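You operate a simulated robot arm through the tools that you are given. There is no shell and no other tool. Be economical: measure what you need, move in short steps, check, and stop when the job is done.

The job below is to be done with a simulated robot arm. You get a single attempt, and the scene is never put back.

JOB
Wipe the small plate with the pink pad, level it by the jack dial and lock it.
Fine: free the lock knob for it; put the pad back. Where these are worked on the way, their far stop is far enough and under half their travel is too little: lock knob. What is to be rubbed or washed off counts as gone when no trace of it is left.

Only the result counts: the job must be done as asked and must still hold three seconds after the hand-in. Knocking over, shifting, dropping, spilling or breaking anything else fails it.

ROBOT AND FRAMES
A 7-joint arm with a fingered hand, fixed in place. Base frame: the origin is at the foot of the arm, x ahead of it, y to its left, z up; the work surface is at about z = 900. Units: mm, degrees, N and s.
With the tool pointing down near the work surface it reaches from about 360 to 720 mm from the base axis. Its first joint turns from -69.0 to 172.0 degrees. Payload 3.4 kg.
Tool frame: the origin (TCP) lies between the finger pads and is the grasp point; the fingertips stand 25 mm ahead of it; z points along the fingers, y is the line along which they close. The gripper opens to 88 mm. The gripper's body begins 29 mm behind the TCP. The gripper is a hand of 4 fingers: y runs from the thumb to the fingers, the wrist lies at [-13, -97, -162] in the tool frame, and closing takes about 1.5 s.
Orientation is that of the tool frame in the base frame, as a unit quaternion [x, y, z, w]. With the fingers straight down and the wrist toward the robot, the tool's x, y and z point along [0, 1, 0], [1, 0, 0] and [0, 0, -1] of the base frame.

CONTROLS
- The arm moves only by the tool arm_command. Its argument "targets" is a list of rows, each an object of numbers (a shift or turn left out is 0, a gripper value left out holds the last): "x", "y", "z": the shift along the base's x, y, z in cm; "wx", "wy", "wz": the turn, a rotation vector about the base's x, y, z in degrees. In form: [{"x": .., "y": .., "z": .., "wx": .., "wy": .., "wz": ..}, ...]. A call has 1 to 8 rows; each row shifts and turns the commanded pose from where the row before left it. "claw" is the gripper command, from -1 (shut) to 1 (fully open), values between in proportion, set as the call begins (left out, the last holds). A row lasts 0.2 s, in which the tool goes at most 50 mm and 8.6 degrees; a call with a longer step from one row to the next is refused whole, and so is a gripper value outside its range. A pose out of reach is approached as far as the arm can. The call stops where the force on the tool passes 40 N (or 10 N more than at its start, if that is more) or the arm is blocked; 0.2 s more then pass. Each finger travels about 108 mm/s and halts on what it meets, pressing with about 26 N; the grip force reading is that of the motor and also rises with nothing between the fingers. The clock runs only during rows and for 0.2 s after the last one: add rows that do not move to give the fingers time. The reply holds the time, the measured pose of the TCP, the force on the tool along the base axes, the opening and the grip force, in the units named above and with some noise, with the torque about the TCP (base axes, N m) and any sound that the robot's microphone picked up.
- Cameras (640 x 400 px; columns grow to the right, rows downward): "scene" is fixed at [403.7, 656.8, 1741.4]; the picture's right is [-1.00, 0.06, 0.00], its down [0.03, 0.56, -0.83] and it looks along [-0.05, -0.83, -0.56] (base axes); focal length 309 px, centre (320, 200). "wrist" rides on the gripper at [64, -83, -98] in the tool frame; the picture's right is [-0.62, 0.37, -0.69], its down [-0.71, -0.63, 0.30] and it looks along [-0.32, 0.68, 0.65] (tool axes); focal length 265 px, centre (320, 200). There is no depth. A picture from a camera that has moved, and an enlarged one, comes with that camera's place and axes in the base frame and with its lens. The place of the scene camera against the robot may be out by one fixed shift of up to 18 mm in any direction.
- get_image(camera): a new picture of that camera. It takes no simulated time.
- move_column(by): slides the trunk up (or, below 0, down) by that many mm; the arm rides with it, the base frame stays. It gives what a move gives, with no picture.
- set_fingers(index, middle, ring, thumb_bend, thumb_turn): sets how far each is bent, from 0 (flat) to 1 (curled in); at 0.3 the hand is open as for a grip, at 0.7 the pads meet at the TCP. One left out holds its place. A second passes; each finger stops where it meets its share of the squeeze, and holds until it gets a number again. A gripper value or a shape takes the hand back. It gives what a move gives, with no picture; readings hold the bend of each and the force on the fingers (four entries, about 0 where the hand has none), thumb and palm. thumb_turn goes from beside the hand (0) to across from the fingers (1), as for a grip.
- hand_shape(shape): the hand has 4 fingers and takes this shape, open, in about a second: jaw (thumb against the fingers, like two jaws); tri (thumb and two fingers); tip (a fingertip pinch); poke (one finger out to press); point (the index stretched); flat (the hand flat); cup (the hand cupped); fist (a fist). The gripper value then closes the fingers along that shape, each until it touches; the sizes above hold for jaw. It gives what a move gives, with no picture.
- inspect(camera, box): a new picture of the part [left, top, right, bottom] of that camera's present view, enlarged. It takes no simulated time.
- job_done(): hands the job in; it is judged then, once.

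Go step by step. Nothing tells you positions but the pictures and the camera data: compare them with the known pose of the tool, close in by small moves and look again before you grip or let go. The budget is 120 turns and 76 pictures, counting those below and the enlarged ones. Unless the task says otherwise, let go and move clear before handing in, and close with one line.

The tools are called by a JSON object that holds its "method" and its "body". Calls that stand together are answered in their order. arm_command: Moves the arm, as the interface text tells. Its arguments: {"type":"object","properties":{"targets":{"type":"array"},"claw":{"type":"number"}},"required":["targets"]} The other tools are called the same way: move_column (by) slides the trunk up or down; hand_shape (shape) gives the hand a shape; set_fingers (index, middle, ring, thumb_bend, thumb_turn) moves the fingers one by one; get_image (camera) takes a picture; inspect (camera, box) takes an enlarged picture of a part of a camera's view; job_done () hands the job in.

At the start:

```text
time_s: 0.0
eef_pos: [456.4, -306.3, 1300.7]
orientation: [0.708, 0.706, 0.001, -0.001]
wrist_force: [0.1, -0.4, -1.0]
torque: [0.01, 0.01, 0.0]
gripper_width: 87.5
grasp_force: 0.1
shape: jaw
bend: [0.3, 0.3, 0.3, 0.3, 0.98]
finger forces: [0.1, 0.0, 0.0, 0.0, 0.0, 0.0]
trunk travel left (down, up): [-775.0, 65.0]
```

scene: 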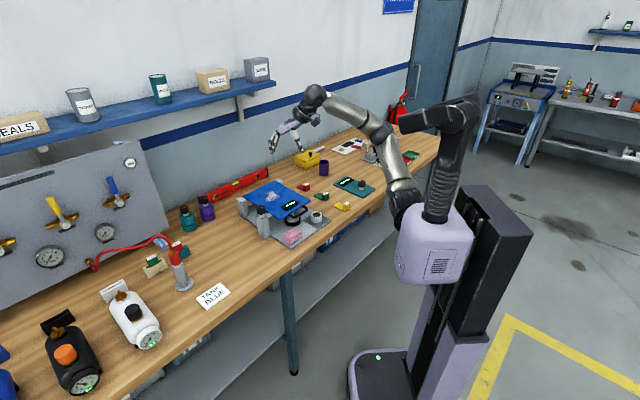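
wrist: 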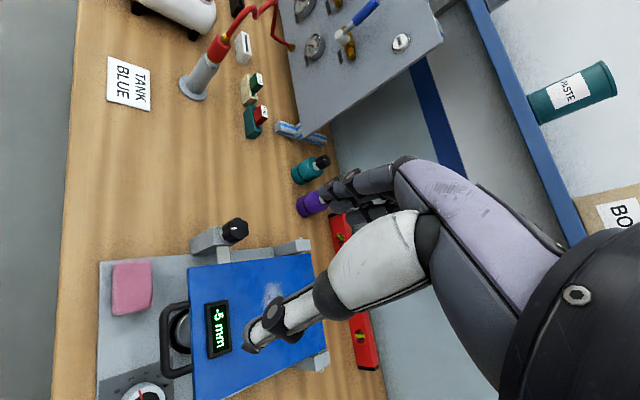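

I see a blue plate on a grey base with a readout, a pink pad, a lock knob and a dial. I'll look closer first.

{"method": "inspect", "body": {"camera": "scene", "box": [220, 170, 380, 270]}}

{"method": "inspect", "body": {"camera": "wrist", "box": [80, 200, 400, 400]}}

```text
4.00 times, centred on (300, 220) of scene
camera zoom: at [403.7, 656.8, 1741.4], right [-1.0, 0.06, 0.0], down [0.03, 0.56, -0.83], along [-0.05, -0.83, -0.56], focal length 1235 px, centre (400, 120)
```

zoom: 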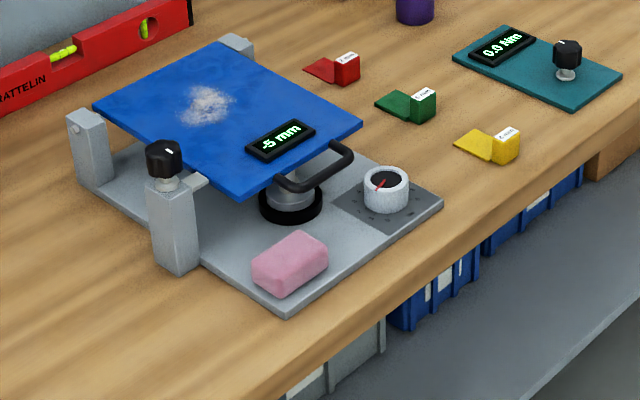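

```text
2.00 times, centred on (240, 300) of wrist
camera zoom: at [372.4, -242.2, 1399.6], right [0.37, -0.62, 0.69], down [-0.63, -0.71, -0.31], along [0.68, -0.32, -0.65], focal length 531 px, centre (480, 0)
```

zoom: 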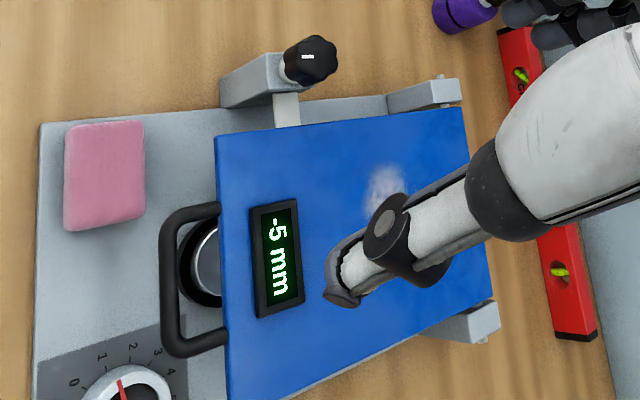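

The pad is at about (452,-287), and the device faces the robot along azimuth about -43°. I'll turn the hand to match and come down over the pad to measure it better.

{"method": "arm_command", "body": {"targets": [{"z": -3, "wz": -7}, {"z": -3, "wz": -7}, {"z": -3, "wz": -7}, {"z": -3, "wz": -7}, {"z": -3, "wz": -7}, {"z": -1, "y": 1, "wz": -7}], "claw": 1}}

{"method": "get_image", "body": {"camera": "wrist"}}

{"method": "get_image", "body": {"camera": "scene"}}

```text
time_s: 1.4
eef_pos: [455.9, -295.3, 1138.5]
orientation: [0.914, 0.405, 0.001, 0.0]
wrist_force: [-0.2, 1.2, 0.1]
torque: [0.0, -0.02, -0.01]
gripper_width: 87.4
grasp_force: 0.0
shape: jaw
bend: [0.3, 0.3, 0.3, 0.3, 0.98]
finger forces: [0.0, 0.1, 0.0, 0.1, 0.1, 0.0]
trunk travel left (down, up): [-775.0, 65.0]
```

```text
71 pictures are left
camera wrist: at [438.1, -191.9, 1237.3], right [-0.14, -0.71, 0.69], down [-0.95, -0.11, -0.31], along [0.29, -0.7, -0.65], focal length 265 px, centre (320, 200)
```

wrist: 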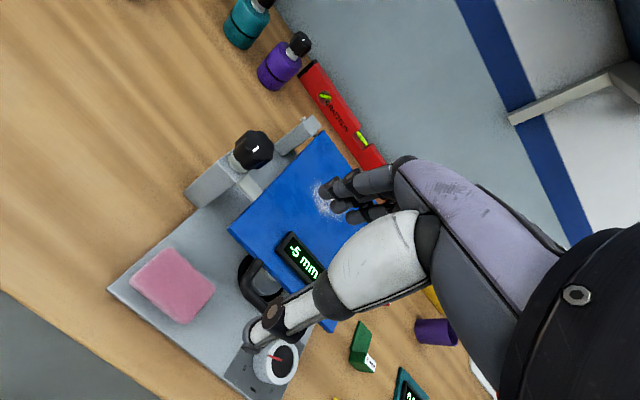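

```text
70 pictures are left
```

scene: 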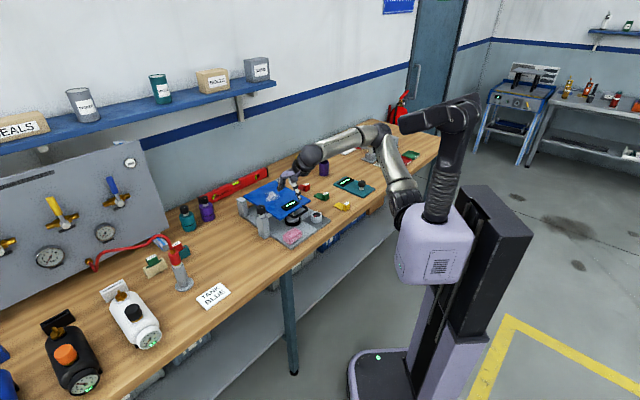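

I take the pad to be about 66x47 mm centred at (455,-285), with its long side tangential. The plate's front-left corner is near (495,-314,1000), so I'll check the hand's side profile for clearance.

{"method": "inspect", "body": {"camera": "scene", "box": [230, 150, 358, 250]}}

{"method": "inspect", "body": {"camera": "wrist", "box": [90, 100, 410, 400]}}

```text
4.00 times, centred on (294, 200) of scene
camera zoom: at [403.7, 656.8, 1741.4], right [-1.0, 0.06, 0.0], down [0.03, 0.56, -0.83], along [-0.05, -0.83, -0.56], focal length 1235 px, centre (424, 200)
```

zoom: 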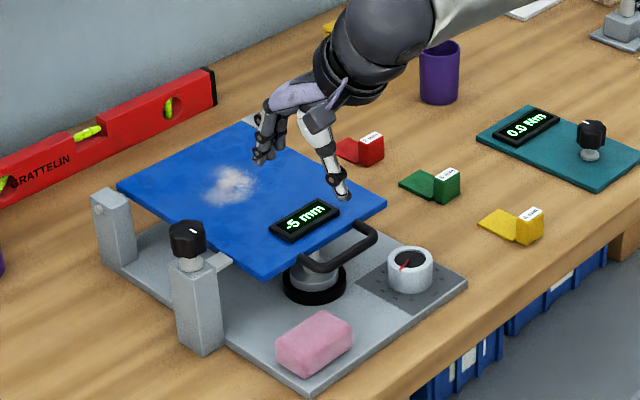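

```text
1.33 times, centred on (250, 250) of wrist
camera zoom: at [438.1, -191.9, 1237.3], right [-0.14, -0.71, 0.69], down [-0.95, -0.11, -0.31], along [0.29, -0.7, -0.65], focal length 354 px, centre (413, 133)
```

zoom: 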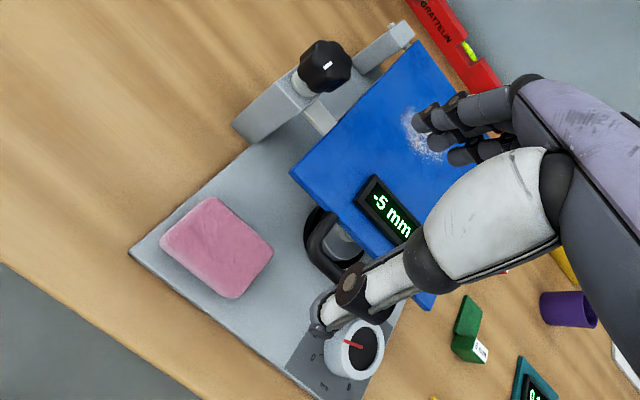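

Clearance to the plate edge is tight, so I'll narrow the opening to about 66, tilt the hand about 10° back toward the robot, and come down partway.

{"method": "arm_command", "body": {"targets": [{"x": -0.4, "y": 1.3, "wx": -3.35, "wy": -3.7}, {"z": -3, "wx": -3.35, "wy": -3.7}, {"z": -3}, {"z": -3}, {"z": -2}, {}], "claw": 0.5}}

{"method": "get_image", "body": {"camera": "wrist"}}

{"method": "inspect", "body": {"camera": "scene", "box": [230, 150, 358, 250]}}

```text
time_s: 2.8
eef_pos: [449.1, -285.1, 1029.8]
orientation: [0.911, 0.404, 0.035, 0.08]
wrist_force: [0.5, 0.1, 0.5]
torque: [0.01, 0.01, -0.04]
gripper_width: 66.3
grasp_force: 0.0
shape: jaw
bend: [0.27, 0.35, 0.32, 0.54, 0.99]
finger forces: [0.1, 0.0, 0.0, 0.0, 0.1, 0.0]
trunk travel left (down, up): [-775.0, 65.0]
```

```text
67 pictures are left
camera wrist: at [420.6, -170.8, 1112.7], right [-0.24, -0.62, 0.75], down [-0.9, -0.15, -0.41], along [0.37, -0.77, -0.53], focal length 265 px, centre (320, 200)
```

wrist: 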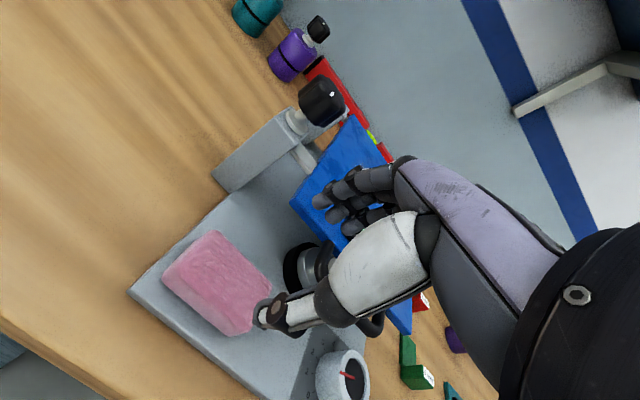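

```text
4.00 times, centred on (294, 200) of scene
camera zoom: at [403.7, 656.8, 1741.4], right [-1.0, 0.06, 0.0], down [0.03, 0.56, -0.83], along [-0.05, -0.83, -0.56], focal length 1235 px, centre (424, 200)
```

zoom: 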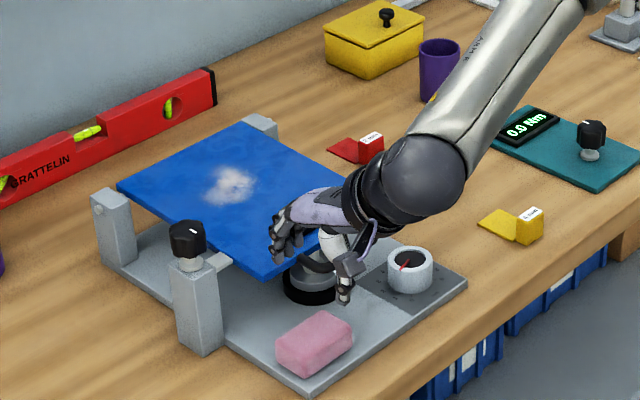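

The jaw closing bends mostly the thumb, so I'll set each finger separately to keep the far fingers away from the plate edge.

{"method": "set_fingers", "body": {"index": 0.43, "middle": 0.43, "ring": 0.43, "thumb_bend": 0.42}}

{"method": "inspect", "body": {"camera": "scene", "box": [260, 170, 340, 250]}}

{"method": "get_image", "body": {"camera": "wrist"}}

```text
time_s: 3.8
eef_pos: [450.3, -284.7, 1029.8]
orientation: [0.91, 0.405, 0.036, 0.08]
wrist_force: [-0.7, -0.2, -0.6]
torque: [-0.01, -0.01, -0.01]
gripper_width: 58.2
grasp_force: 0.1
shape: fingers
bend: [0.43, 0.43, 0.43, 0.42, 0.99]
finger forces: [0.1, 0.0, 0.0, 0.0, 0.1, 0.1]
trunk travel left (down, up): [-775.0, 65.0]
```

```text
5.00 times, centred on (300, 210) of scene
camera zoom: at [403.7, 656.8, 1741.4], right [-1.0, 0.06, 0.0], down [0.03, 0.56, -0.83], along [-0.05, -0.83, -0.56], focal length 1543 px, centre (420, 150)
```

zoom: 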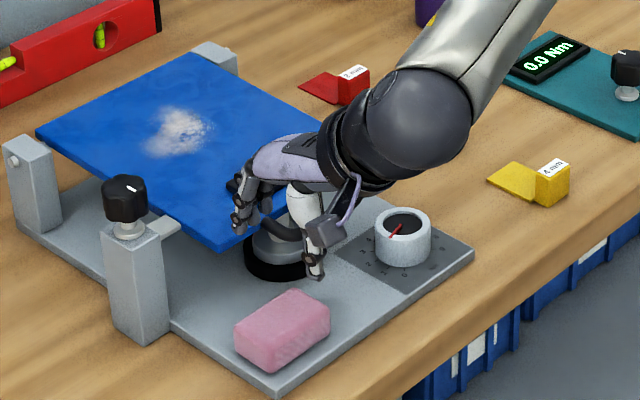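

```text
64 pictures are left
camera wrist: at [420.9, -170.8, 1113.0], right [-0.24, -0.62, 0.75], down [-0.9, -0.15, -0.41], along [0.37, -0.77, -0.53], focal length 265 px, centre (320, 200)
```

wrist: 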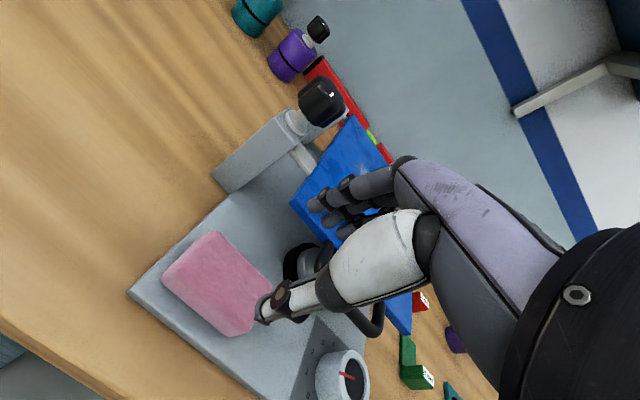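

Estimates agree on the pad centre at about (454,-284) with its top around z 935. I'll come down with the tips just above pad height and check.

{"method": "arm_command", "body": {"targets": [{"z": -2}, {"z": -2}, {"z": -1.2}]}}

{"method": "get_image", "body": {"camera": "wrist"}}

{"method": "inspect", "body": {"camera": "scene", "box": [260, 180, 340, 260]}}

```text
time_s: 4.6
eef_pos: [450.3, -284.3, 977.5]
orientation: [0.91, 0.404, 0.036, 0.08]
wrist_force: [-0.3, -0.4, -0.2]
torque: [0.01, 0.04, -0.01]
gripper_width: 57.8
grasp_force: 0.0
shape: fingers
bend: [0.43, 0.43, 0.43, 0.42, 0.99]
finger forces: [0.1, 0.1, 0.0, 0.1, 0.1, 0.1]
trunk travel left (down, up): [-775.0, 65.0]
```

```text
63 pictures are left
camera wrist: at [419.9, -170.2, 1061.1], right [-0.24, -0.62, 0.75], down [-0.9, -0.15, -0.41], along [0.37, -0.77, -0.53], focal length 265 px, centre (320, 200)
```

wrist: 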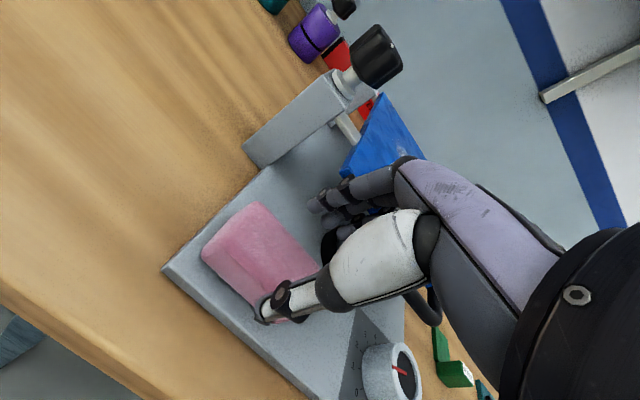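

```text
5.00 times, centred on (300, 220) of scene
camera zoom: at [403.7, 656.8, 1741.4], right [-1.0, 0.06, 0.0], down [0.03, 0.56, -0.83], along [-0.05, -0.83, -0.56], focal length 1543 px, centre (420, 100)
```

zoom: 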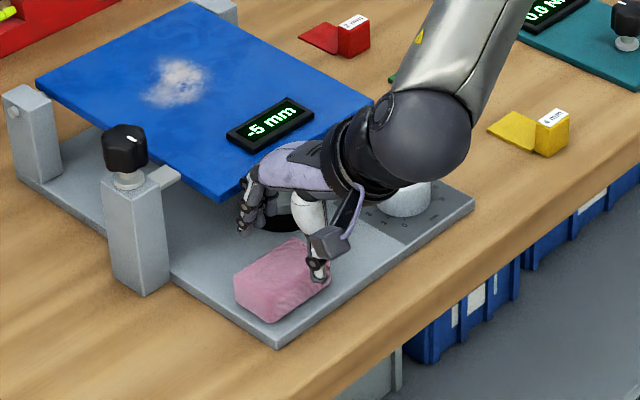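

The thumb is close to the near edge and a little right of centre. I'll shift the hand about 6 mm left and slightly back, then descend around the pad.

{"method": "arm_command", "body": {"targets": [{"x": 0.2, "y": 0.65}, {"z": -1.5}, {"z": -1.5}, {}]}}

{"method": "get_image", "body": {"camera": "wrist"}}

{"method": "inspect", "body": {"camera": "scene", "box": [270, 200, 334, 264]}}

```text
time_s: 5.6
eef_pos: [454.0, -277.3, 950.3]
orientation: [0.91, 0.405, 0.037, 0.079]
wrist_force: [0.3, 0.1, 0.5]
torque: [-0.03, 0.01, -0.02]
gripper_width: 57.8
grasp_force: 0.1
shape: fingers
bend: [0.43, 0.43, 0.43, 0.42, 0.99]
finger forces: [0.0, 0.1, 0.0, 0.0, 0.0, 0.0]
trunk travel left (down, up): [-775.0, 65.0]
```

```text
61 pictures are left
camera wrist: at [424.0, -163.0, 1032.9], right [-0.24, -0.62, 0.75], down [-0.9, -0.15, -0.41], along [0.37, -0.77, -0.53], focal length 265 px, centre (320, 200)
```

wrist: 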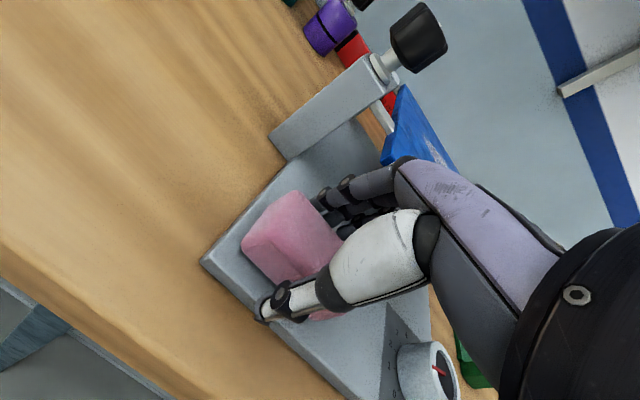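

```text
6.25 times, centred on (302, 232) of scene
camera zoom: at [403.7, 656.8, 1741.4], right [-1.0, 0.06, 0.0], down [0.03, 0.56, -0.83], along [-0.05, -0.83, -0.56], focal length 1929 px, centre (432, 0)
```

zoom: 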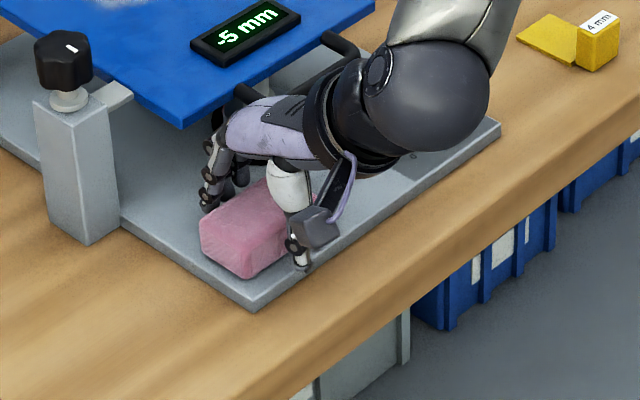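

The hand straddles the pad. I'll nudge it left and down a little, then close.

{"method": "arm_command", "body": {"targets": [{"x": 0.35, "y": 0.4}, {"z": -0.6}, {}]}}

{"method": "set_fingers", "body": {"index": 0.75, "middle": 0.75, "ring": 0.75, "thumb_bend": 0.75}}

{"method": "get_image", "body": {"camera": "wrist"}}

{"method": "inspect", "body": {"camera": "scene", "box": [270, 200, 334, 264]}}

```text
time_s: 6.4
eef_pos: [457.6, -272.6, 942.1]
orientation: [0.91, 0.404, 0.035, 0.08]
wrist_force: [0.0, -0.7, 1.1]
torque: [-0.01, 0.0, -0.03]
gripper_width: 57.9
grasp_force: 0.2
shape: fingers
bend: [0.43, 0.43, 0.43, 0.42, 0.99]
finger forces: [0.1, 0.0, 0.0, 0.1, 0.1, 0.0]
trunk travel left (down, up): [-775.0, 65.0]
```

```text
time_s: 7.4
eef_pos: [457.5, -273.2, 943.8]
orientation: [0.91, 0.404, 0.035, 0.079]
wrist_force: [0.1, -1.0, 0.6]
torque: [0.03, -0.01, 0.03]
gripper_width: 38.6
grasp_force: 24.4
shape: fingers
bend: [0.59, 0.64, 0.65, 0.48, 0.94]
finger forces: [9.2, 8.1, 7.4, 0.0, 24.4, 0.1]
trunk travel left (down, up): [-775.0, 65.0]
```

```text
59 pictures are left
camera wrist: at [428.0, -158.7, 1026.5], right [-0.24, -0.62, 0.75], down [-0.9, -0.15, -0.41], along [0.37, -0.77, -0.53], focal length 265 px, centre (320, 200)
```

wrist: 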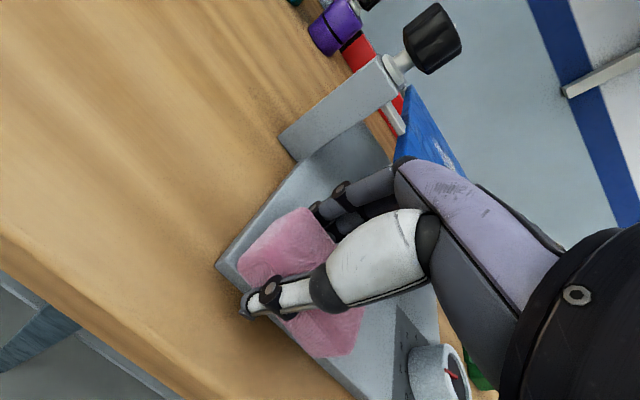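

```text
6.25 times, centred on (302, 232) of scene
camera zoom: at [403.7, 656.8, 1741.4], right [-1.0, 0.06, 0.0], down [0.03, 0.56, -0.83], along [-0.05, -0.83, -0.56], focal length 1929 px, centre (432, 0)
```

zoom: 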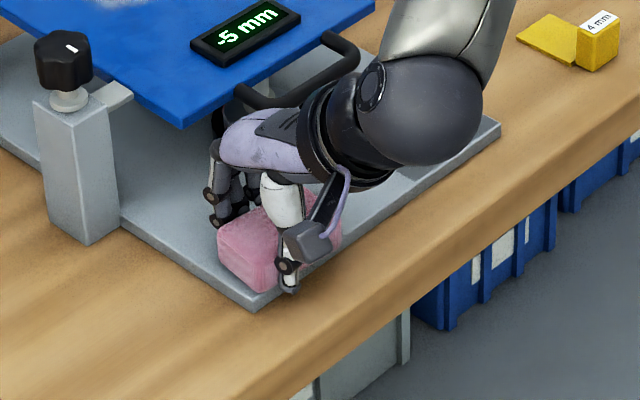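

The pad is gripped with about 24 N. I'll lift it, backing slightly away from the plate.

{"method": "arm_command", "body": {"targets": [{"z": 0.6}, {"x": -1.1, "y": 1.0, "z": 1.5}, {"x": -1.1, "y": 1.0, "z": 2.5}, {"z": 4}, {"z": 4}, {"z": 2}]}}

{"method": "get_image", "body": {"camera": "wrist"}}

{"method": "inspect", "body": {"camera": "scene", "box": [230, 150, 358, 250]}}

```text
time_s: 8.8
eef_pos: [432.1, -253.7, 1087.8]
orientation: [0.91, 0.405, 0.035, 0.079]
wrist_force: [-0.7, 0.6, 0.8]
torque: [0.0, 0.02, -0.01]
gripper_width: 38.6
grasp_force: 24.6
shape: fingers
bend: [0.59, 0.64, 0.71, 0.48, 0.94]
finger forces: [8.9, 7.9, 7.4, 0.0, 24.1, 0.0]
trunk travel left (down, up): [-775.0, 65.0]
```

```text
57 pictures are left
camera wrist: at [402.7, -139.0, 1171.8], right [-0.23, -0.62, 0.75], down [-0.9, -0.15, -0.41], along [0.37, -0.77, -0.53], focal length 265 px, centre (320, 200)
```

wrist: 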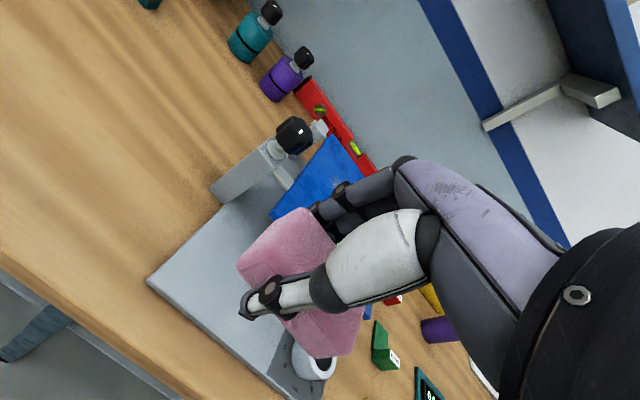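

```text
4.00 times, centred on (294, 200) of scene
camera zoom: at [403.7, 656.8, 1741.4], right [-1.0, 0.06, 0.0], down [0.03, 0.56, -0.83], along [-0.05, -0.83, -0.56], focal length 1235 px, centre (424, 200)
```

zoom: 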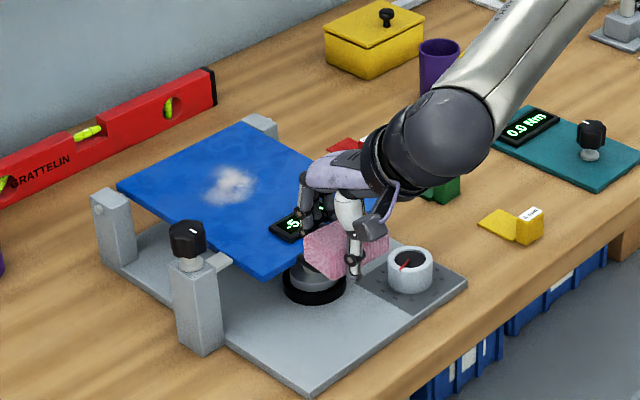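

The pad is held and level, with its bottom about 34 mm below the TCP. The stain is near (545,-456) at z about 1003, so I'll fly over to its near side.

{"method": "arm_command", "body": {"targets": [{"x": 2, "y": -4}, {"x": 2, "y": -4}, {"x": 2, "y": -4}, {"x": 2.3, "y": -4}, {}]}}

{"method": "get_image", "body": {"camera": "wrist"}}

{"method": "inspect", "body": {"camera": "scene", "box": [230, 150, 358, 250]}}

```text
time_s: 10.0
eef_pos: [515.0, -414.1, 1090.4]
orientation: [0.91, 0.404, 0.035, 0.08]
wrist_force: [0.1, -0.7, 0.2]
torque: [0.05, 0.0, 0.0]
gripper_width: 38.4
grasp_force: 24.1
shape: fingers
bend: [0.59, 0.64, 0.71, 0.48, 0.94]
finger forces: [8.9, 7.9, 7.2, 0.1, 24.2, 0.0]
trunk travel left (down, up): [-775.0, 65.0]
```

```text
55 pictures are left
camera wrist: at [485.1, -300.4, 1173.3], right [-0.24, -0.62, 0.75], down [-0.9, -0.15, -0.41], along [0.37, -0.77, -0.53], focal length 265 px, centre (320, 200)
```

wrist: 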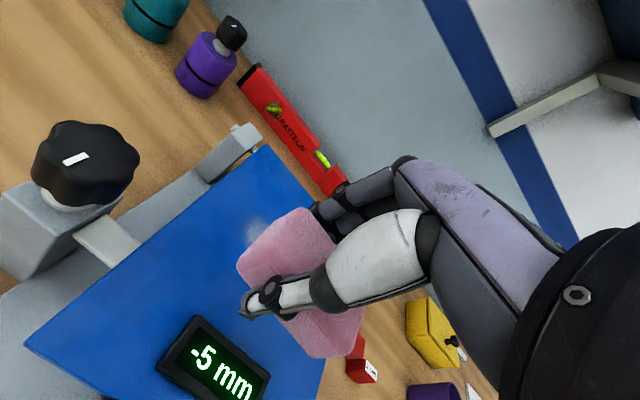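

```text
4.00 times, centred on (294, 200) of scene
camera zoom: at [403.7, 656.8, 1741.4], right [-1.0, 0.06, 0.0], down [0.03, 0.56, -0.83], along [-0.05, -0.83, -0.56], focal length 1235 px, centre (424, 200)
```

zoom: 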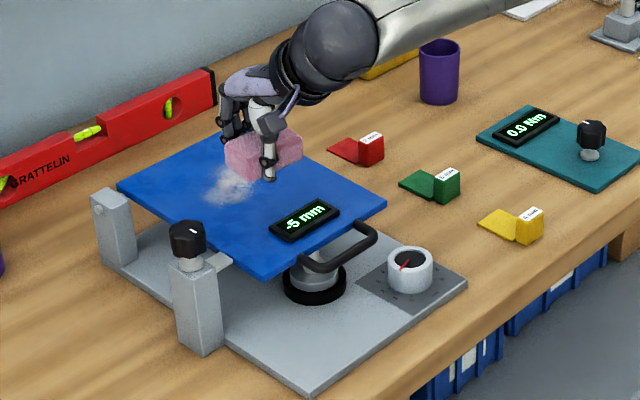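

The stain lies about 50 mm further out along the arm's line. I'll lower the pad toward the plate in guarded steps.

{"method": "arm_command", "body": {"targets": [{"z": -2}, {"z": -1.5}, {"z": -0.7}, {}]}}

{"method": "arm_command", "body": {"targets": [{"z": -0.3}, {"z": -0.3}, {"z": -0.2}, {}]}}

{"method": "inspect", "body": {"camera": "scene", "box": [250, 160, 314, 210]}}

```text
time_s: 11.0
eef_pos: [515.5, -416.1, 1044.9]
orientation: [0.91, 0.405, 0.036, 0.079]
wrist_force: [-0.8, -0.1, -0.4]
torque: [0.0, 0.01, 0.03]
gripper_width: 38.5
grasp_force: 24.2
shape: fingers
bend: [0.59, 0.64, 0.71, 0.48, 0.94]
finger forces: [8.9, 7.9, 7.2, 0.1, 24.0, 0.0]
trunk travel left (down, up): [-775.0, 65.0]
```

```text
time_s: 12.0
eef_pos: [516.1, -413.9, 1038.6]
orientation: [0.91, 0.404, 0.036, 0.08]
wrist_force: [-0.3, -0.1, -0.1]
torque: [0.03, -0.01, -0.01]
gripper_width: 38.3
grasp_force: 23.8
shape: fingers
bend: [0.59, 0.64, 0.71, 0.48, 0.94]
finger forces: [9.0, 8.0, 7.3, 0.0, 24.0, 0.0]
trunk travel left (down, up): [-775.0, 65.0]
```

```text
8.00 times, centred on (282, 185) of scene
camera zoom: at [403.7, 656.8, 1741.4], right [-1.0, 0.06, 0.0], down [0.03, 0.56, -0.83], along [-0.05, -0.83, -0.56], focal length 2469 px, centre (624, 320)
```

zoom: 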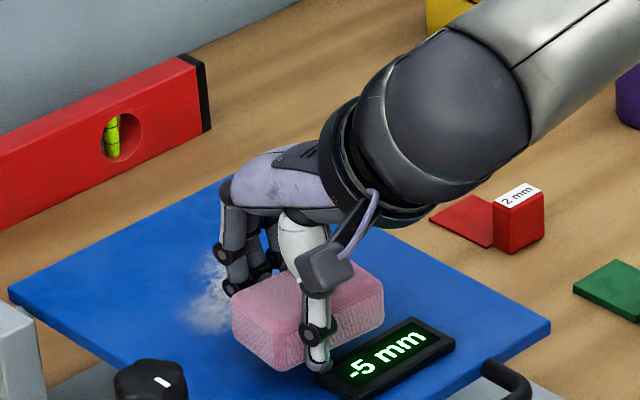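

The pad is just above the plate with the thumb beside the readout. I'll move 25 mm outward first, then lower to contact.

{"method": "arm_command", "body": {"targets": [{"x": 1.85, "y": -1.7}, {"z": -0.3}, {"z": -0.3}, {}]}}

{"method": "arm_command", "body": {"targets": [{"z": -0.2}, {"z": -0.2}, {}]}}

```text
time_s: 13.0
eef_pos: [535.4, -431.2, 1033.1]
orientation: [0.911, 0.403, 0.035, 0.08]
wrist_force: [0.1, -0.2, -1.1]
torque: [0.01, -0.02, -0.02]
gripper_width: 38.5
grasp_force: 24.2
shape: fingers
bend: [0.59, 0.64, 0.71, 0.48, 0.94]
finger forces: [8.8, 8.0, 7.2, 0.0, 24.0, 0.0]
trunk travel left (down, up): [-775.0, 65.0]
```

```text
time_s: 13.8
eef_pos: [536.2, -431.0, 1029.8]
orientation: [0.91, 0.405, 0.036, 0.08]
wrist_force: [-0.4, -0.1, -0.5]
torque: [-0.03, 0.02, 0.0]
gripper_width: 38.6
grasp_force: 24.0
shape: fingers
bend: [0.59, 0.64, 0.71, 0.48, 0.94]
finger forces: [8.9, 7.8, 7.3, 0.0, 24.0, 0.1]
trunk travel left (down, up): [-775.0, 65.0]
```

{"method": "arm_command", "body": {"targets": [{"z": -0.2}, {"z": -0.2}, {"z": -0.2}, {}]}}

{"method": "inspect", "body": {"camera": "scene", "box": [250, 160, 314, 210]}}

```text
time_s: 14.8
eef_pos: [535.7, -428.8, 1022.8]
orientation: [0.911, 0.404, 0.037, 0.079]
wrist_force: [0.1, 0.7, 0.3]
torque: [-0.02, -0.02, 0.0]
gripper_width: 38.5
grasp_force: 24.6
shape: fingers
bend: [0.59, 0.64, 0.71, 0.48, 0.94]
finger forces: [8.9, 7.9, 7.3, 0.0, 24.7, 0.0]
trunk travel left (down, up): [-775.0, 65.0]
```

```text
8.00 times, centred on (282, 185) of scene
camera zoom: at [403.7, 656.8, 1741.4], right [-1.0, 0.06, 0.0], down [0.03, 0.56, -0.83], along [-0.05, -0.83, -0.56], focal length 2469 px, centre (624, 320)
```

zoom: 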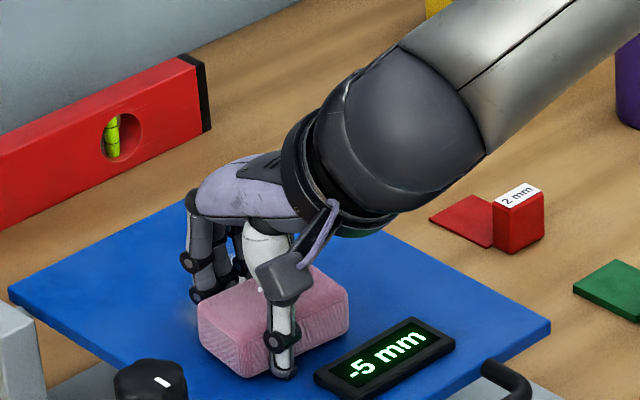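

No contact yet, so I'll continue down gently.

{"method": "arm_command", "body": {"targets": [{"z": -0.2}, {"z": -0.2}, {}]}}

{"method": "arm_command", "body": {"targets": [{"z": -0.2}, {"z": -0.2}, {}]}}

```text
time_s: 15.6
eef_pos: [534.9, -427.9, 1023.3]
orientation: [0.91, 0.405, 0.039, 0.083]
wrist_force: [5.3, -4.7, 27.4]
torque: [0.66, 0.55, 0.01]
gripper_width: 38.1
grasp_force: 41.6
shape: fingers
bend: [0.59, 0.63, 0.71, 0.49, 0.94]
finger forces: [9.7, 9.6, 8.4, 0.0, 54.7, 0.0]
trunk travel left (down, up): [-775.0, 65.0]
```

```text
time_s: 16.1
eef_pos: [538.6, -429.9, 1024.0]
orientation: [0.91, 0.404, 0.042, 0.085]
wrist_force: [-0.9, -0.1, 17.8]
torque: [0.53, 0.55, 0.01]
gripper_width: 39.5
grasp_force: 30.8
shape: fingers
bend: [0.6, 0.64, 0.71, 0.47, 0.94]
finger forces: [7.4, 7.3, 6.8, 0.0, 39.1, 0.1]
trunk travel left (down, up): [-775.0, 65.0]
stopped in row 2: the force on the tool passed its limit at 41 N (the readings are from after the stop); the commanded pose is now the measured one
```

There's contact, but the thumb carries a lot of it. I'll lift 2 mm, level the hand by 5° so the pad bears rather than the thumb, and start wiping outward.

{"method": "arm_command", "body": {"targets": [{"z": 0.3, "wx": 3.4, "wy": 3.7}, {"x": 0.74, "y": -0.67}, {"x": 0.74, "y": -0.67}, {}]}}

{"method": "arm_command", "body": {"targets": [{"z": -0.15}, {"z": -0.15}, {}]}}

{"method": "inspect", "body": {"camera": "scene", "box": [242, 150, 306, 200]}}

```text
time_s: 17.1
eef_pos: [552.6, -442.7, 1023.8]
orientation: [0.913, 0.406, 0.022, 0.043]
wrist_force: [-0.5, 1.4, 5.1]
torque: [0.04, -0.01, 0.01]
gripper_width: 38.5
grasp_force: 24.2
shape: fingers
bend: [0.6, 0.64, 0.71, 0.48, 0.94]
finger forces: [8.3, 8.3, 6.8, 0.0, 25.2, 0.0]
trunk travel left (down, up): [-775.0, 65.0]
```

```text
time_s: 17.9
eef_pos: [551.8, -444.5, 1023.0]
orientation: [0.913, 0.405, 0.023, 0.045]
wrist_force: [0.6, -2.0, 13.5]
torque: [-0.22, -0.09, 0.01]
gripper_width: 38.7
grasp_force: 26.5
shape: fingers
bend: [0.6, 0.64, 0.71, 0.48, 0.94]
finger forces: [9.6, 9.7, 8.2, 0.0, 26.2, 0.0]
trunk travel left (down, up): [-775.0, 65.0]
```

```text
8.00 times, centred on (274, 175) of scene
camera zoom: at [403.7, 656.8, 1741.4], right [-1.0, 0.06, 0.0], down [0.03, 0.56, -0.83], along [-0.05, -0.83, -0.56], focal length 2469 px, centre (688, 400)
```

zoom: 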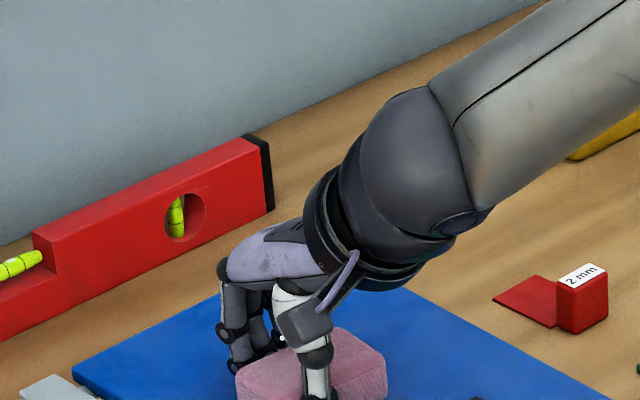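

The pad is bearing evenly at about 13 N over the stain. I'll scrub with strokes out, in and sideways.

{"method": "arm_command", "body": {"targets": [{"x": 1.11, "y": -1.0, "z": 0.03}, {"x": 1.11, "y": -1.0, "z": 0.03}, {"x": -1.11, "y": 1.0, "z": -0.03}, {"x": -1.11, "y": 1.0, "z": -0.03}, {"x": -1.11, "y": 1.0, "z": -0.03}, {"x": 1.0, "y": 1.1}, {"x": 1.11, "y": -1.0, "z": 0.03}, {"x": 1.11, "y": -1.0, "z": 0.03}]}}

{"method": "arm_command", "body": {"targets": [{"x": 1.11, "y": -1.0, "z": 0.03}, {"x": -1.11, "y": 1.0, "z": -0.03}, {"x": -1.0, "y": -1.1}, {"x": -1.0, "y": -1.1}, {"x": 1.11, "y": -1.0, "z": 0.03}, {"x": -1.11, "y": 1.0, "z": -0.03}, {"x": -1.11, "y": 1.0, "z": -0.03}, {"x": -1.11, "y": 1.0, "z": -0.03}]}}

{"method": "get_image", "body": {"camera": "wrist"}}

{"method": "inspect", "body": {"camera": "scene", "box": [230, 150, 326, 225]}}

```text
time_s: 19.7
eef_pos: [573.6, -439.1, 1022.4]
orientation: [0.912, 0.406, 0.021, 0.044]
wrist_force: [-1.1, 0.5, 5.9]
torque: [-0.05, -0.02, 0.0]
gripper_width: 39.0
grasp_force: 24.7
shape: fingers
bend: [0.59, 0.64, 0.72, 0.48, 0.94]
finger forces: [8.6, 8.4, 7.1, 0.0, 24.7, 0.1]
trunk travel left (down, up): [-775.0, 65.0]
```

```text
time_s: 21.5
eef_pos: [531.3, -442.9, 1022.0]
orientation: [0.913, 0.405, 0.023, 0.043]
wrist_force: [1.9, -2.6, 12.0]
torque: [-0.14, -0.03, 0.01]
gripper_width: 39.0
grasp_force: 27.2
shape: fingers
bend: [0.59, 0.64, 0.72, 0.48, 0.94]
finger forces: [9.7, 9.5, 8.0, 0.1, 26.5, 0.1]
trunk travel left (down, up): [-775.0, 65.0]
```

```text
50 pictures are left
camera wrist: at [506.5, -333.7, 1110.9], right [-0.2, -0.66, 0.72], down [-0.92, -0.13, -0.37], along [0.34, -0.74, -0.59], focal length 265 px, centre (320, 200)
```

wrist: 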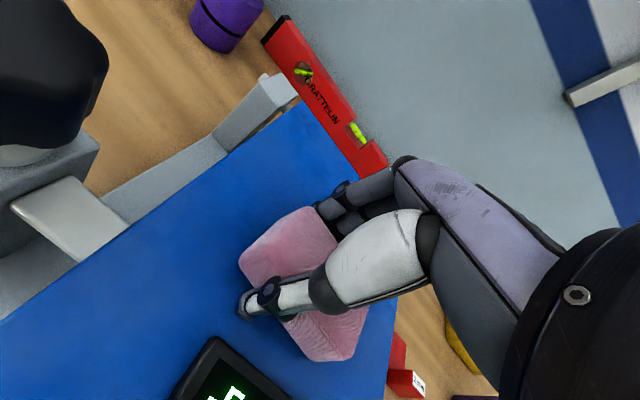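

```text
5.33 times, centred on (278, 188) of scene
camera zoom: at [403.7, 656.8, 1741.4], right [-1.0, 0.06, 0.0], down [0.03, 0.56, -0.83], along [-0.05, -0.83, -0.56], focal length 1646 px, centre (544, 267)
```

zoom: 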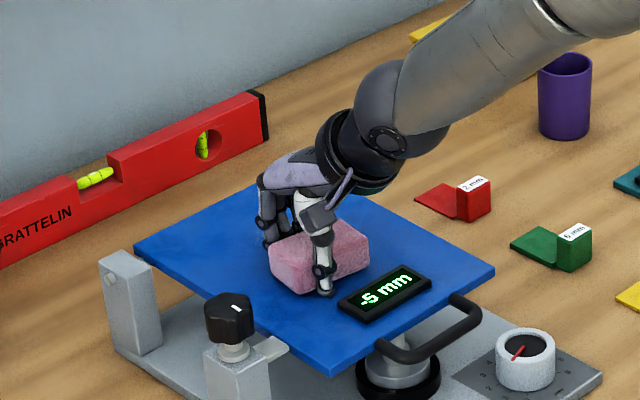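

The visible plate looks clean. I'll do one more scrub on the left side, then lift and check underneath.

{"method": "arm_command", "body": {"targets": [{"x": 1.0, "y": 1.1}, {"x": 1.0, "y": 1.1}, {"x": 1.11, "y": -1.0, "z": 0.03}, {"x": 1.11, "y": -1.0, "z": 0.03}, {"x": -1.0, "y": -1.1}, {"x": -1.0, "y": -1.1}, {"x": 1.0, "y": 1.1}, {"x": -1.11, "y": 1.0}]}}

{"method": "arm_command", "body": {"targets": [{"z": 2}, {"z": 3}, {"x": -1.5, "y": 4, "z": 1}, {"x": -2, "y": 4}, {"x": -2, "y": 4}, {"x": -2, "y": 4}, {}]}}

{"method": "inspect", "body": {"camera": "scene", "box": [240, 170, 320, 220]}}

{"method": "get_image", "body": {"camera": "wrist"}}

```text
time_s: 23.3
eef_pos: [550.5, -443.2, 1021.5]
orientation: [0.913, 0.406, 0.021, 0.042]
wrist_force: [1.1, 0.2, 2.3]
torque: [0.01, -0.04, -0.01]
gripper_width: 38.9
grasp_force: 23.8
shape: fingers
bend: [0.59, 0.64, 0.72, 0.48, 0.94]
finger forces: [8.7, 7.9, 6.9, 0.0, 23.9, 0.0]
trunk travel left (down, up): [-775.0, 65.0]
```

```text
time_s: 24.9
eef_pos: [475.9, -284.4, 1080.5]
orientation: [0.913, 0.405, 0.021, 0.043]
wrist_force: [-0.5, 0.1, -1.2]
torque: [-0.02, -0.02, -0.01]
gripper_width: 38.8
grasp_force: 22.5
shape: fingers
bend: [0.59, 0.64, 0.72, 0.48, 0.94]
finger forces: [8.5, 7.7, 6.4, 0.0, 22.7, 0.1]
trunk travel left (down, up): [-775.0, 65.0]
```

```text
8.00 times, centred on (280, 195) of scene
camera zoom: at [403.7, 656.8, 1741.4], right [-1.0, 0.06, 0.0], down [0.03, 0.56, -0.83], along [-0.05, -0.83, -0.56], focal length 2469 px, centre (640, 240)
```

zoom: 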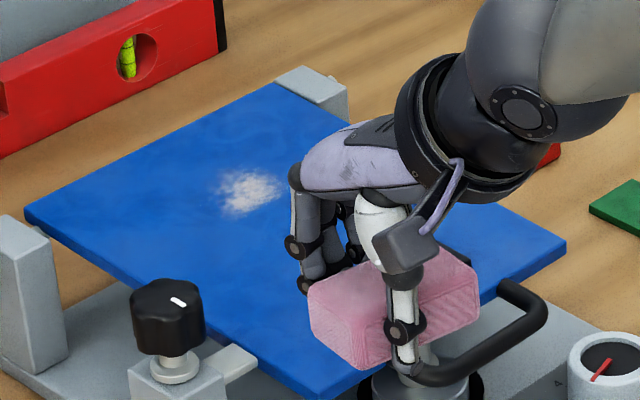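

```text
47 pictures are left
camera wrist: at [451.8, -174.9, 1171.5], right [-0.2, -0.66, 0.72], down [-0.92, -0.13, -0.37], along [0.33, -0.74, -0.59], focal length 265 px, centre (320, 200)
```

wrist: 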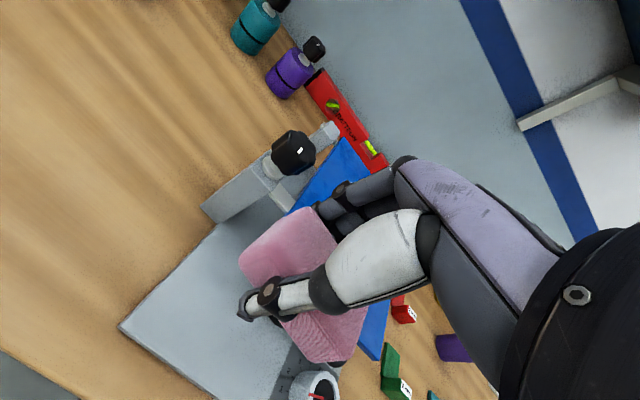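

A patch remains further out and to the right, near (553,-485). I'll go back with the TCP near (552,-492) and see whether it is reachable.

{"method": "arm_command", "body": {"targets": [{"x": 1, "y": -4}, {"x": 1.2, "y": -4}, {"x": 1.2, "y": -4}, {"x": 2, "y": -4}, {"x": 2.2, "y": -3.8, "z": -2}, {"z": -1.5}, {}]}}

{"method": "get_image", "body": {"camera": "wrist"}}

{"method": "inspect", "body": {"camera": "scene", "box": [240, 160, 320, 210]}}

```text
time_s: 26.5
eef_pos: [553.2, -484.3, 1046.2]
orientation: [0.913, 0.406, 0.021, 0.042]
wrist_force: [1.0, -0.5, 0.1]
torque: [0.01, -0.04, -0.01]
gripper_width: 39.2
grasp_force: 22.3
shape: fingers
bend: [0.59, 0.64, 0.72, 0.48, 0.94]
finger forces: [8.5, 7.6, 6.4, 0.1, 22.3, 0.1]
trunk travel left (down, up): [-775.0, 65.0]
```

```text
46 pictures are left
camera wrist: at [528.9, -374.4, 1136.4], right [-0.19, -0.66, 0.72], down [-0.92, -0.13, -0.37], along [0.33, -0.74, -0.59], focal length 265 px, centre (320, 200)
```

wrist: 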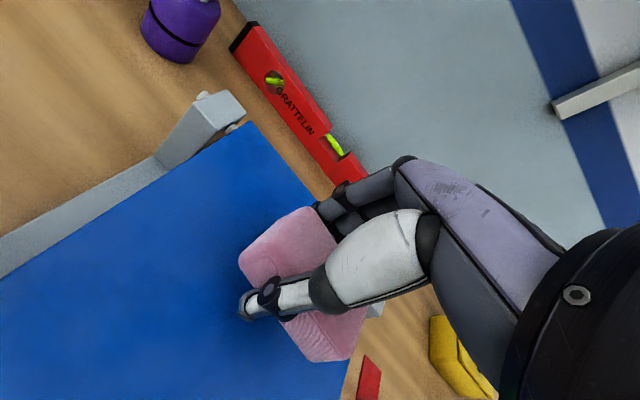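

```text
8.00 times, centred on (280, 185) of scene
camera zoom: at [403.7, 656.8, 1741.4], right [-1.0, 0.06, 0.0], down [0.03, 0.56, -0.83], along [-0.05, -0.83, -0.56], focal length 2469 px, centre (640, 320)
```

zoom: 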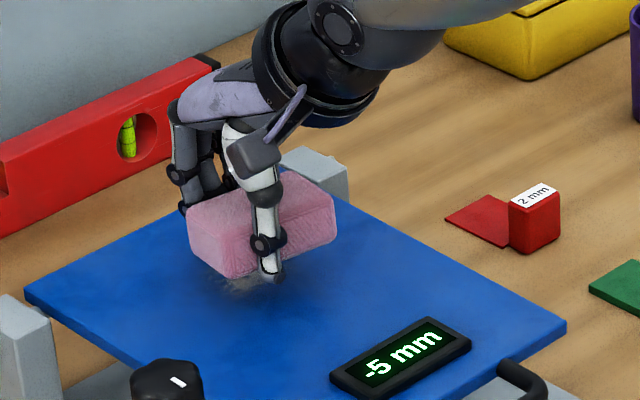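

Reach is fine, and once lowered the pad will sit almost over the patch. I'll lower to contact.

{"method": "arm_command", "body": {"targets": [{"z": -1, "x": 0.4, "y": -0.5}, {"z": -0.8}, {"z": -0.3}, {"z": -0.2}, {}]}}

```text
time_s: 27.7
eef_pos: [558.6, -487.2, 1022.5]
orientation: [0.913, 0.405, 0.022, 0.043]
wrist_force: [-0.1, -0.2, 2.3]
torque: [-0.04, -0.04, 0.02]
gripper_width: 39.0
grasp_force: 22.9
shape: fingers
bend: [0.59, 0.64, 0.72, 0.48, 0.94]
finger forces: [8.6, 7.9, 6.7, 0.1, 22.6, 0.1]
trunk travel left (down, up): [-775.0, 65.0]
```

{"method": "arm_command", "body": {"targets": [{"z": -0.25}, {"x": 1.11, "y": -1.0, "z": 0.02}, {"x": -1.11, "y": 1.0, "z": -0.02}, {"x": -1.11, "y": 1.0, "z": -0.02}, {"x": 1.0, "y": 1.1}, {"x": 1.11, "y": -1.0, "z": 0.02}, {"x": 1.11, "y": -1.0, "z": 0.02}, {"x": -1.0, "y": -1.1}]}}

{"method": "arm_command", "body": {"targets": [{"x": -1.0, "y": -1.1, "z": -0.05}, {"x": -1.11, "y": 1.0, "z": -0.02}, {"x": -1.11, "y": 1.0, "z": -0.02}, {"x": 1.0, "y": 1.1}, {"x": 1.11, "y": -1.0, "z": 0.02}, {"x": 1.0, "y": 1.1}, {"x": -1.0, "y": -1.1}, {"x": -1.0, "y": -1.1}]}}

{"method": "arm_command", "body": {"targets": [{"x": 1.11, "y": -1.0}, {"x": 1.0, "y": 1.1}, {"x": 1.0, "y": 1.1}, {"x": -1.11, "y": 1.0, "z": -0.02}, {"x": -1.11, "y": 1.0, "z": -0.02}, {"x": -1.0, "y": -1.1}, {"x": -1.0, "y": -1.1}, {"x": 1.0, "y": 1.1}]}}

{"method": "inspect", "body": {"camera": "scene", "box": [240, 160, 320, 210]}}

```text
time_s: 29.5
eef_pos: [570.0, -496.0, 1022.7]
orientation: [0.913, 0.405, 0.022, 0.044]
wrist_force: [2.0, 3.2, 6.8]
torque: [-0.02, -0.01, 0.01]
gripper_width: 39.2
grasp_force: 24.4
shape: fingers
bend: [0.59, 0.64, 0.72, 0.48, 0.94]
finger forces: [8.7, 8.1, 6.7, 0.0, 24.9, 0.0]
trunk travel left (down, up): [-775.0, 65.0]
```

```text
time_s: 31.3
eef_pos: [549.1, -497.2, 1021.6]
orientation: [0.913, 0.406, 0.023, 0.043]
wrist_force: [2.7, 2.8, 11.0]
torque: [0.07, 0.0, -0.01]
gripper_width: 39.6
grasp_force: 24.5
shape: fingers
bend: [0.71, 0.65, 0.72, 0.48, 0.93]
finger forces: [8.7, 7.8, 6.0, 0.1, 26.4, 0.1]
trunk travel left (down, up): [-775.0, 65.0]
```

```text
time_s: 33.1
eef_pos: [544.1, -477.0, 1021.4]
orientation: [0.914, 0.404, 0.021, 0.042]
wrist_force: [-1.8, -2.7, 6.4]
torque: [-0.11, 0.07, 0.01]
gripper_width: 39.4
grasp_force: 25.7
shape: fingers
bend: [0.59, 0.65, 0.72, 0.48, 0.94]
finger forces: [9.2, 8.7, 7.2, 0.1, 25.8, 0.0]
trunk travel left (down, up): [-775.0, 65.0]
```

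```text
8.00 times, centred on (280, 185) of scene
camera zoom: at [403.7, 656.8, 1741.4], right [-1.0, 0.06, 0.0], down [0.03, 0.56, -0.83], along [-0.05, -0.83, -0.56], focal length 2469 px, centre (640, 320)
```

zoom: 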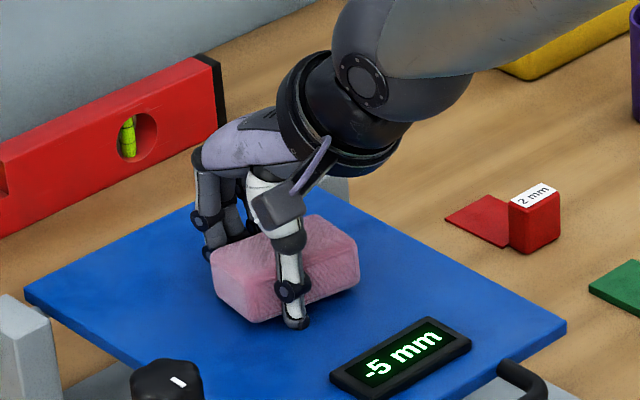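

I'll lift and retract to inspect the whole plate.

{"method": "arm_command", "body": {"targets": [{"z": 3}, {"z": 2.5}, {"x": -1.5, "y": 4}, {"x": -2, "y": 4}, {"x": -2, "y": 4}, {"x": -2, "y": 4}, {"x": -2.5, "y": 4}, {"x": -2.5, "y": 2}]}}

{"method": "inspect", "body": {"camera": "scene", "box": [240, 165, 320, 225]}}

{"method": "get_image", "body": {"camera": "wrist"}}

```text
time_s: 34.9
eef_pos: [421.0, -258.5, 1069.5]
orientation: [0.914, 0.402, 0.023, 0.038]
wrist_force: [0.0, 0.1, 0.5]
torque: [-0.02, -0.03, 0.02]
gripper_width: 39.2
grasp_force: 23.3
shape: fingers
bend: [0.6, 0.65, 0.72, 0.48, 0.94]
finger forces: [8.5, 7.6, 6.4, 0.1, 22.8, 0.0]
trunk travel left (down, up): [-775.0, 65.0]
```

```text
6.67 times, centred on (280, 195) of scene
camera zoom: at [403.7, 656.8, 1741.4], right [-1.0, 0.06, 0.0], down [0.03, 0.56, -0.83], along [-0.05, -0.83, -0.56], focal length 2058 px, centre (587, 233)
```

zoom: 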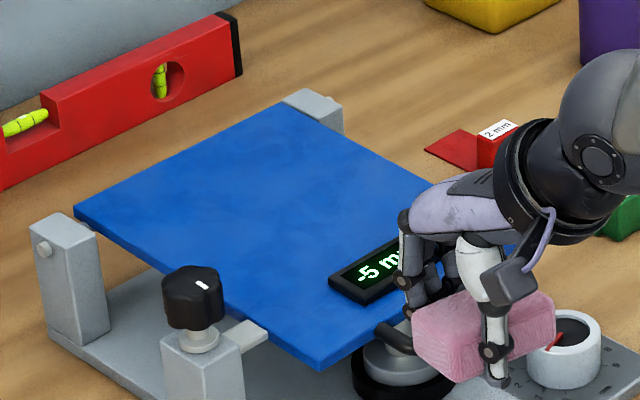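

```text
42 pictures are left
camera wrist: at [396.5, -149.0, 1161.8], right [-0.2, -0.67, 0.71], down [-0.92, -0.12, -0.37], along [0.33, -0.73, -0.6], focal length 265 px, centre (320, 200)
```

wrist: 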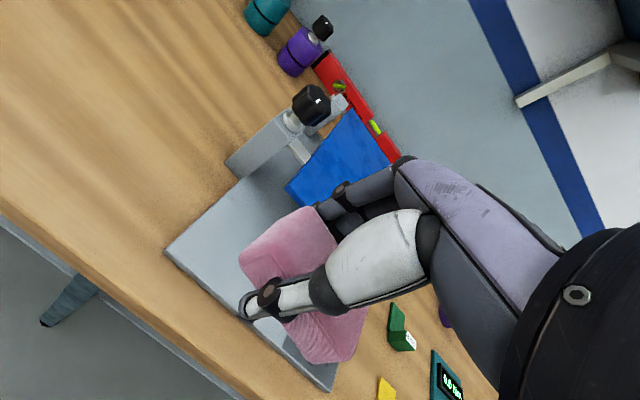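

The plate is clean. Now I'll return the pad, retracing the lift path with the original 10° tilt.

{"method": "arm_command", "body": {"targets": [{"x": 1.45, "y": 0.5, "wx": -3.4, "wy": -3.7}, {"z": -4}, {"z": -4}, {"x": 1.1, "y": -1.0, "z": -2.3}, {"x": 1.1, "y": -1.0, "z": -0.8}, {}]}}

{"method": "get_image", "body": {"camera": "wrist"}}

{"method": "inspect", "body": {"camera": "scene", "box": [270, 200, 334, 264]}}

```text
time_s: 36.3
eef_pos: [446.2, -277.9, 971.9]
orientation: [0.915, 0.398, 0.019, 0.057]
wrist_force: [0.5, 0.4, -0.5]
torque: [0.0, 0.0, -0.02]
gripper_width: 39.3
grasp_force: 22.1
shape: fingers
bend: [0.6, 0.65, 0.72, 0.48, 0.94]
finger forces: [8.3, 7.5, 6.2, 0.1, 22.1, 0.0]
out of reach, approached as far as the arm can: row 1, 2
trunk travel left (down, up): [-775.0, 65.0]
```

```text
41 pictures are left
camera wrist: at [421.6, -165.3, 1058.3], right [-0.21, -0.64, 0.74], down [-0.92, -0.12, -0.37], along [0.33, -0.76, -0.56], focal length 265 px, centre (320, 200)
```

wrist: 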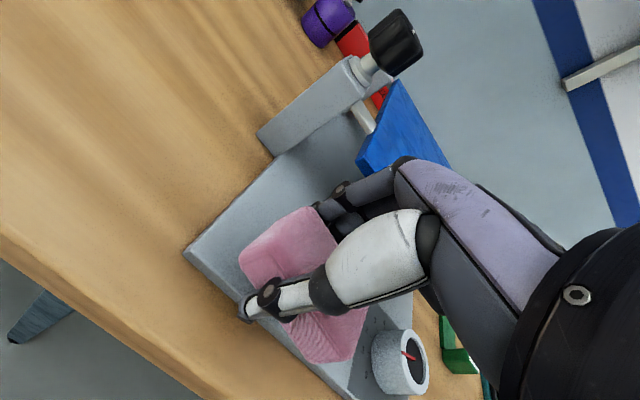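

```text
6.25 times, centred on (302, 232) of scene
camera zoom: at [403.7, 656.8, 1741.4], right [-1.0, 0.06, 0.0], down [0.03, 0.56, -0.83], along [-0.05, -0.83, -0.56], focal length 1929 px, centre (432, 0)
```

zoom: 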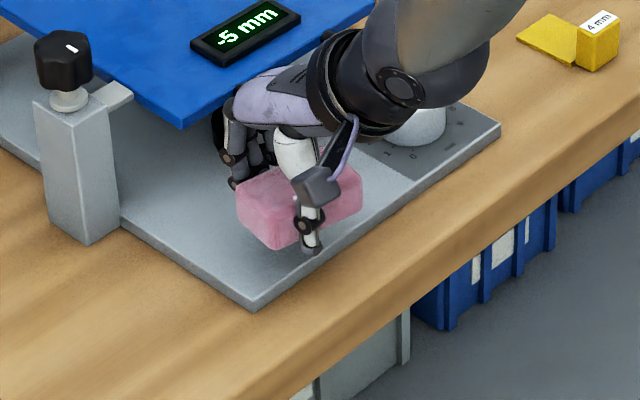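

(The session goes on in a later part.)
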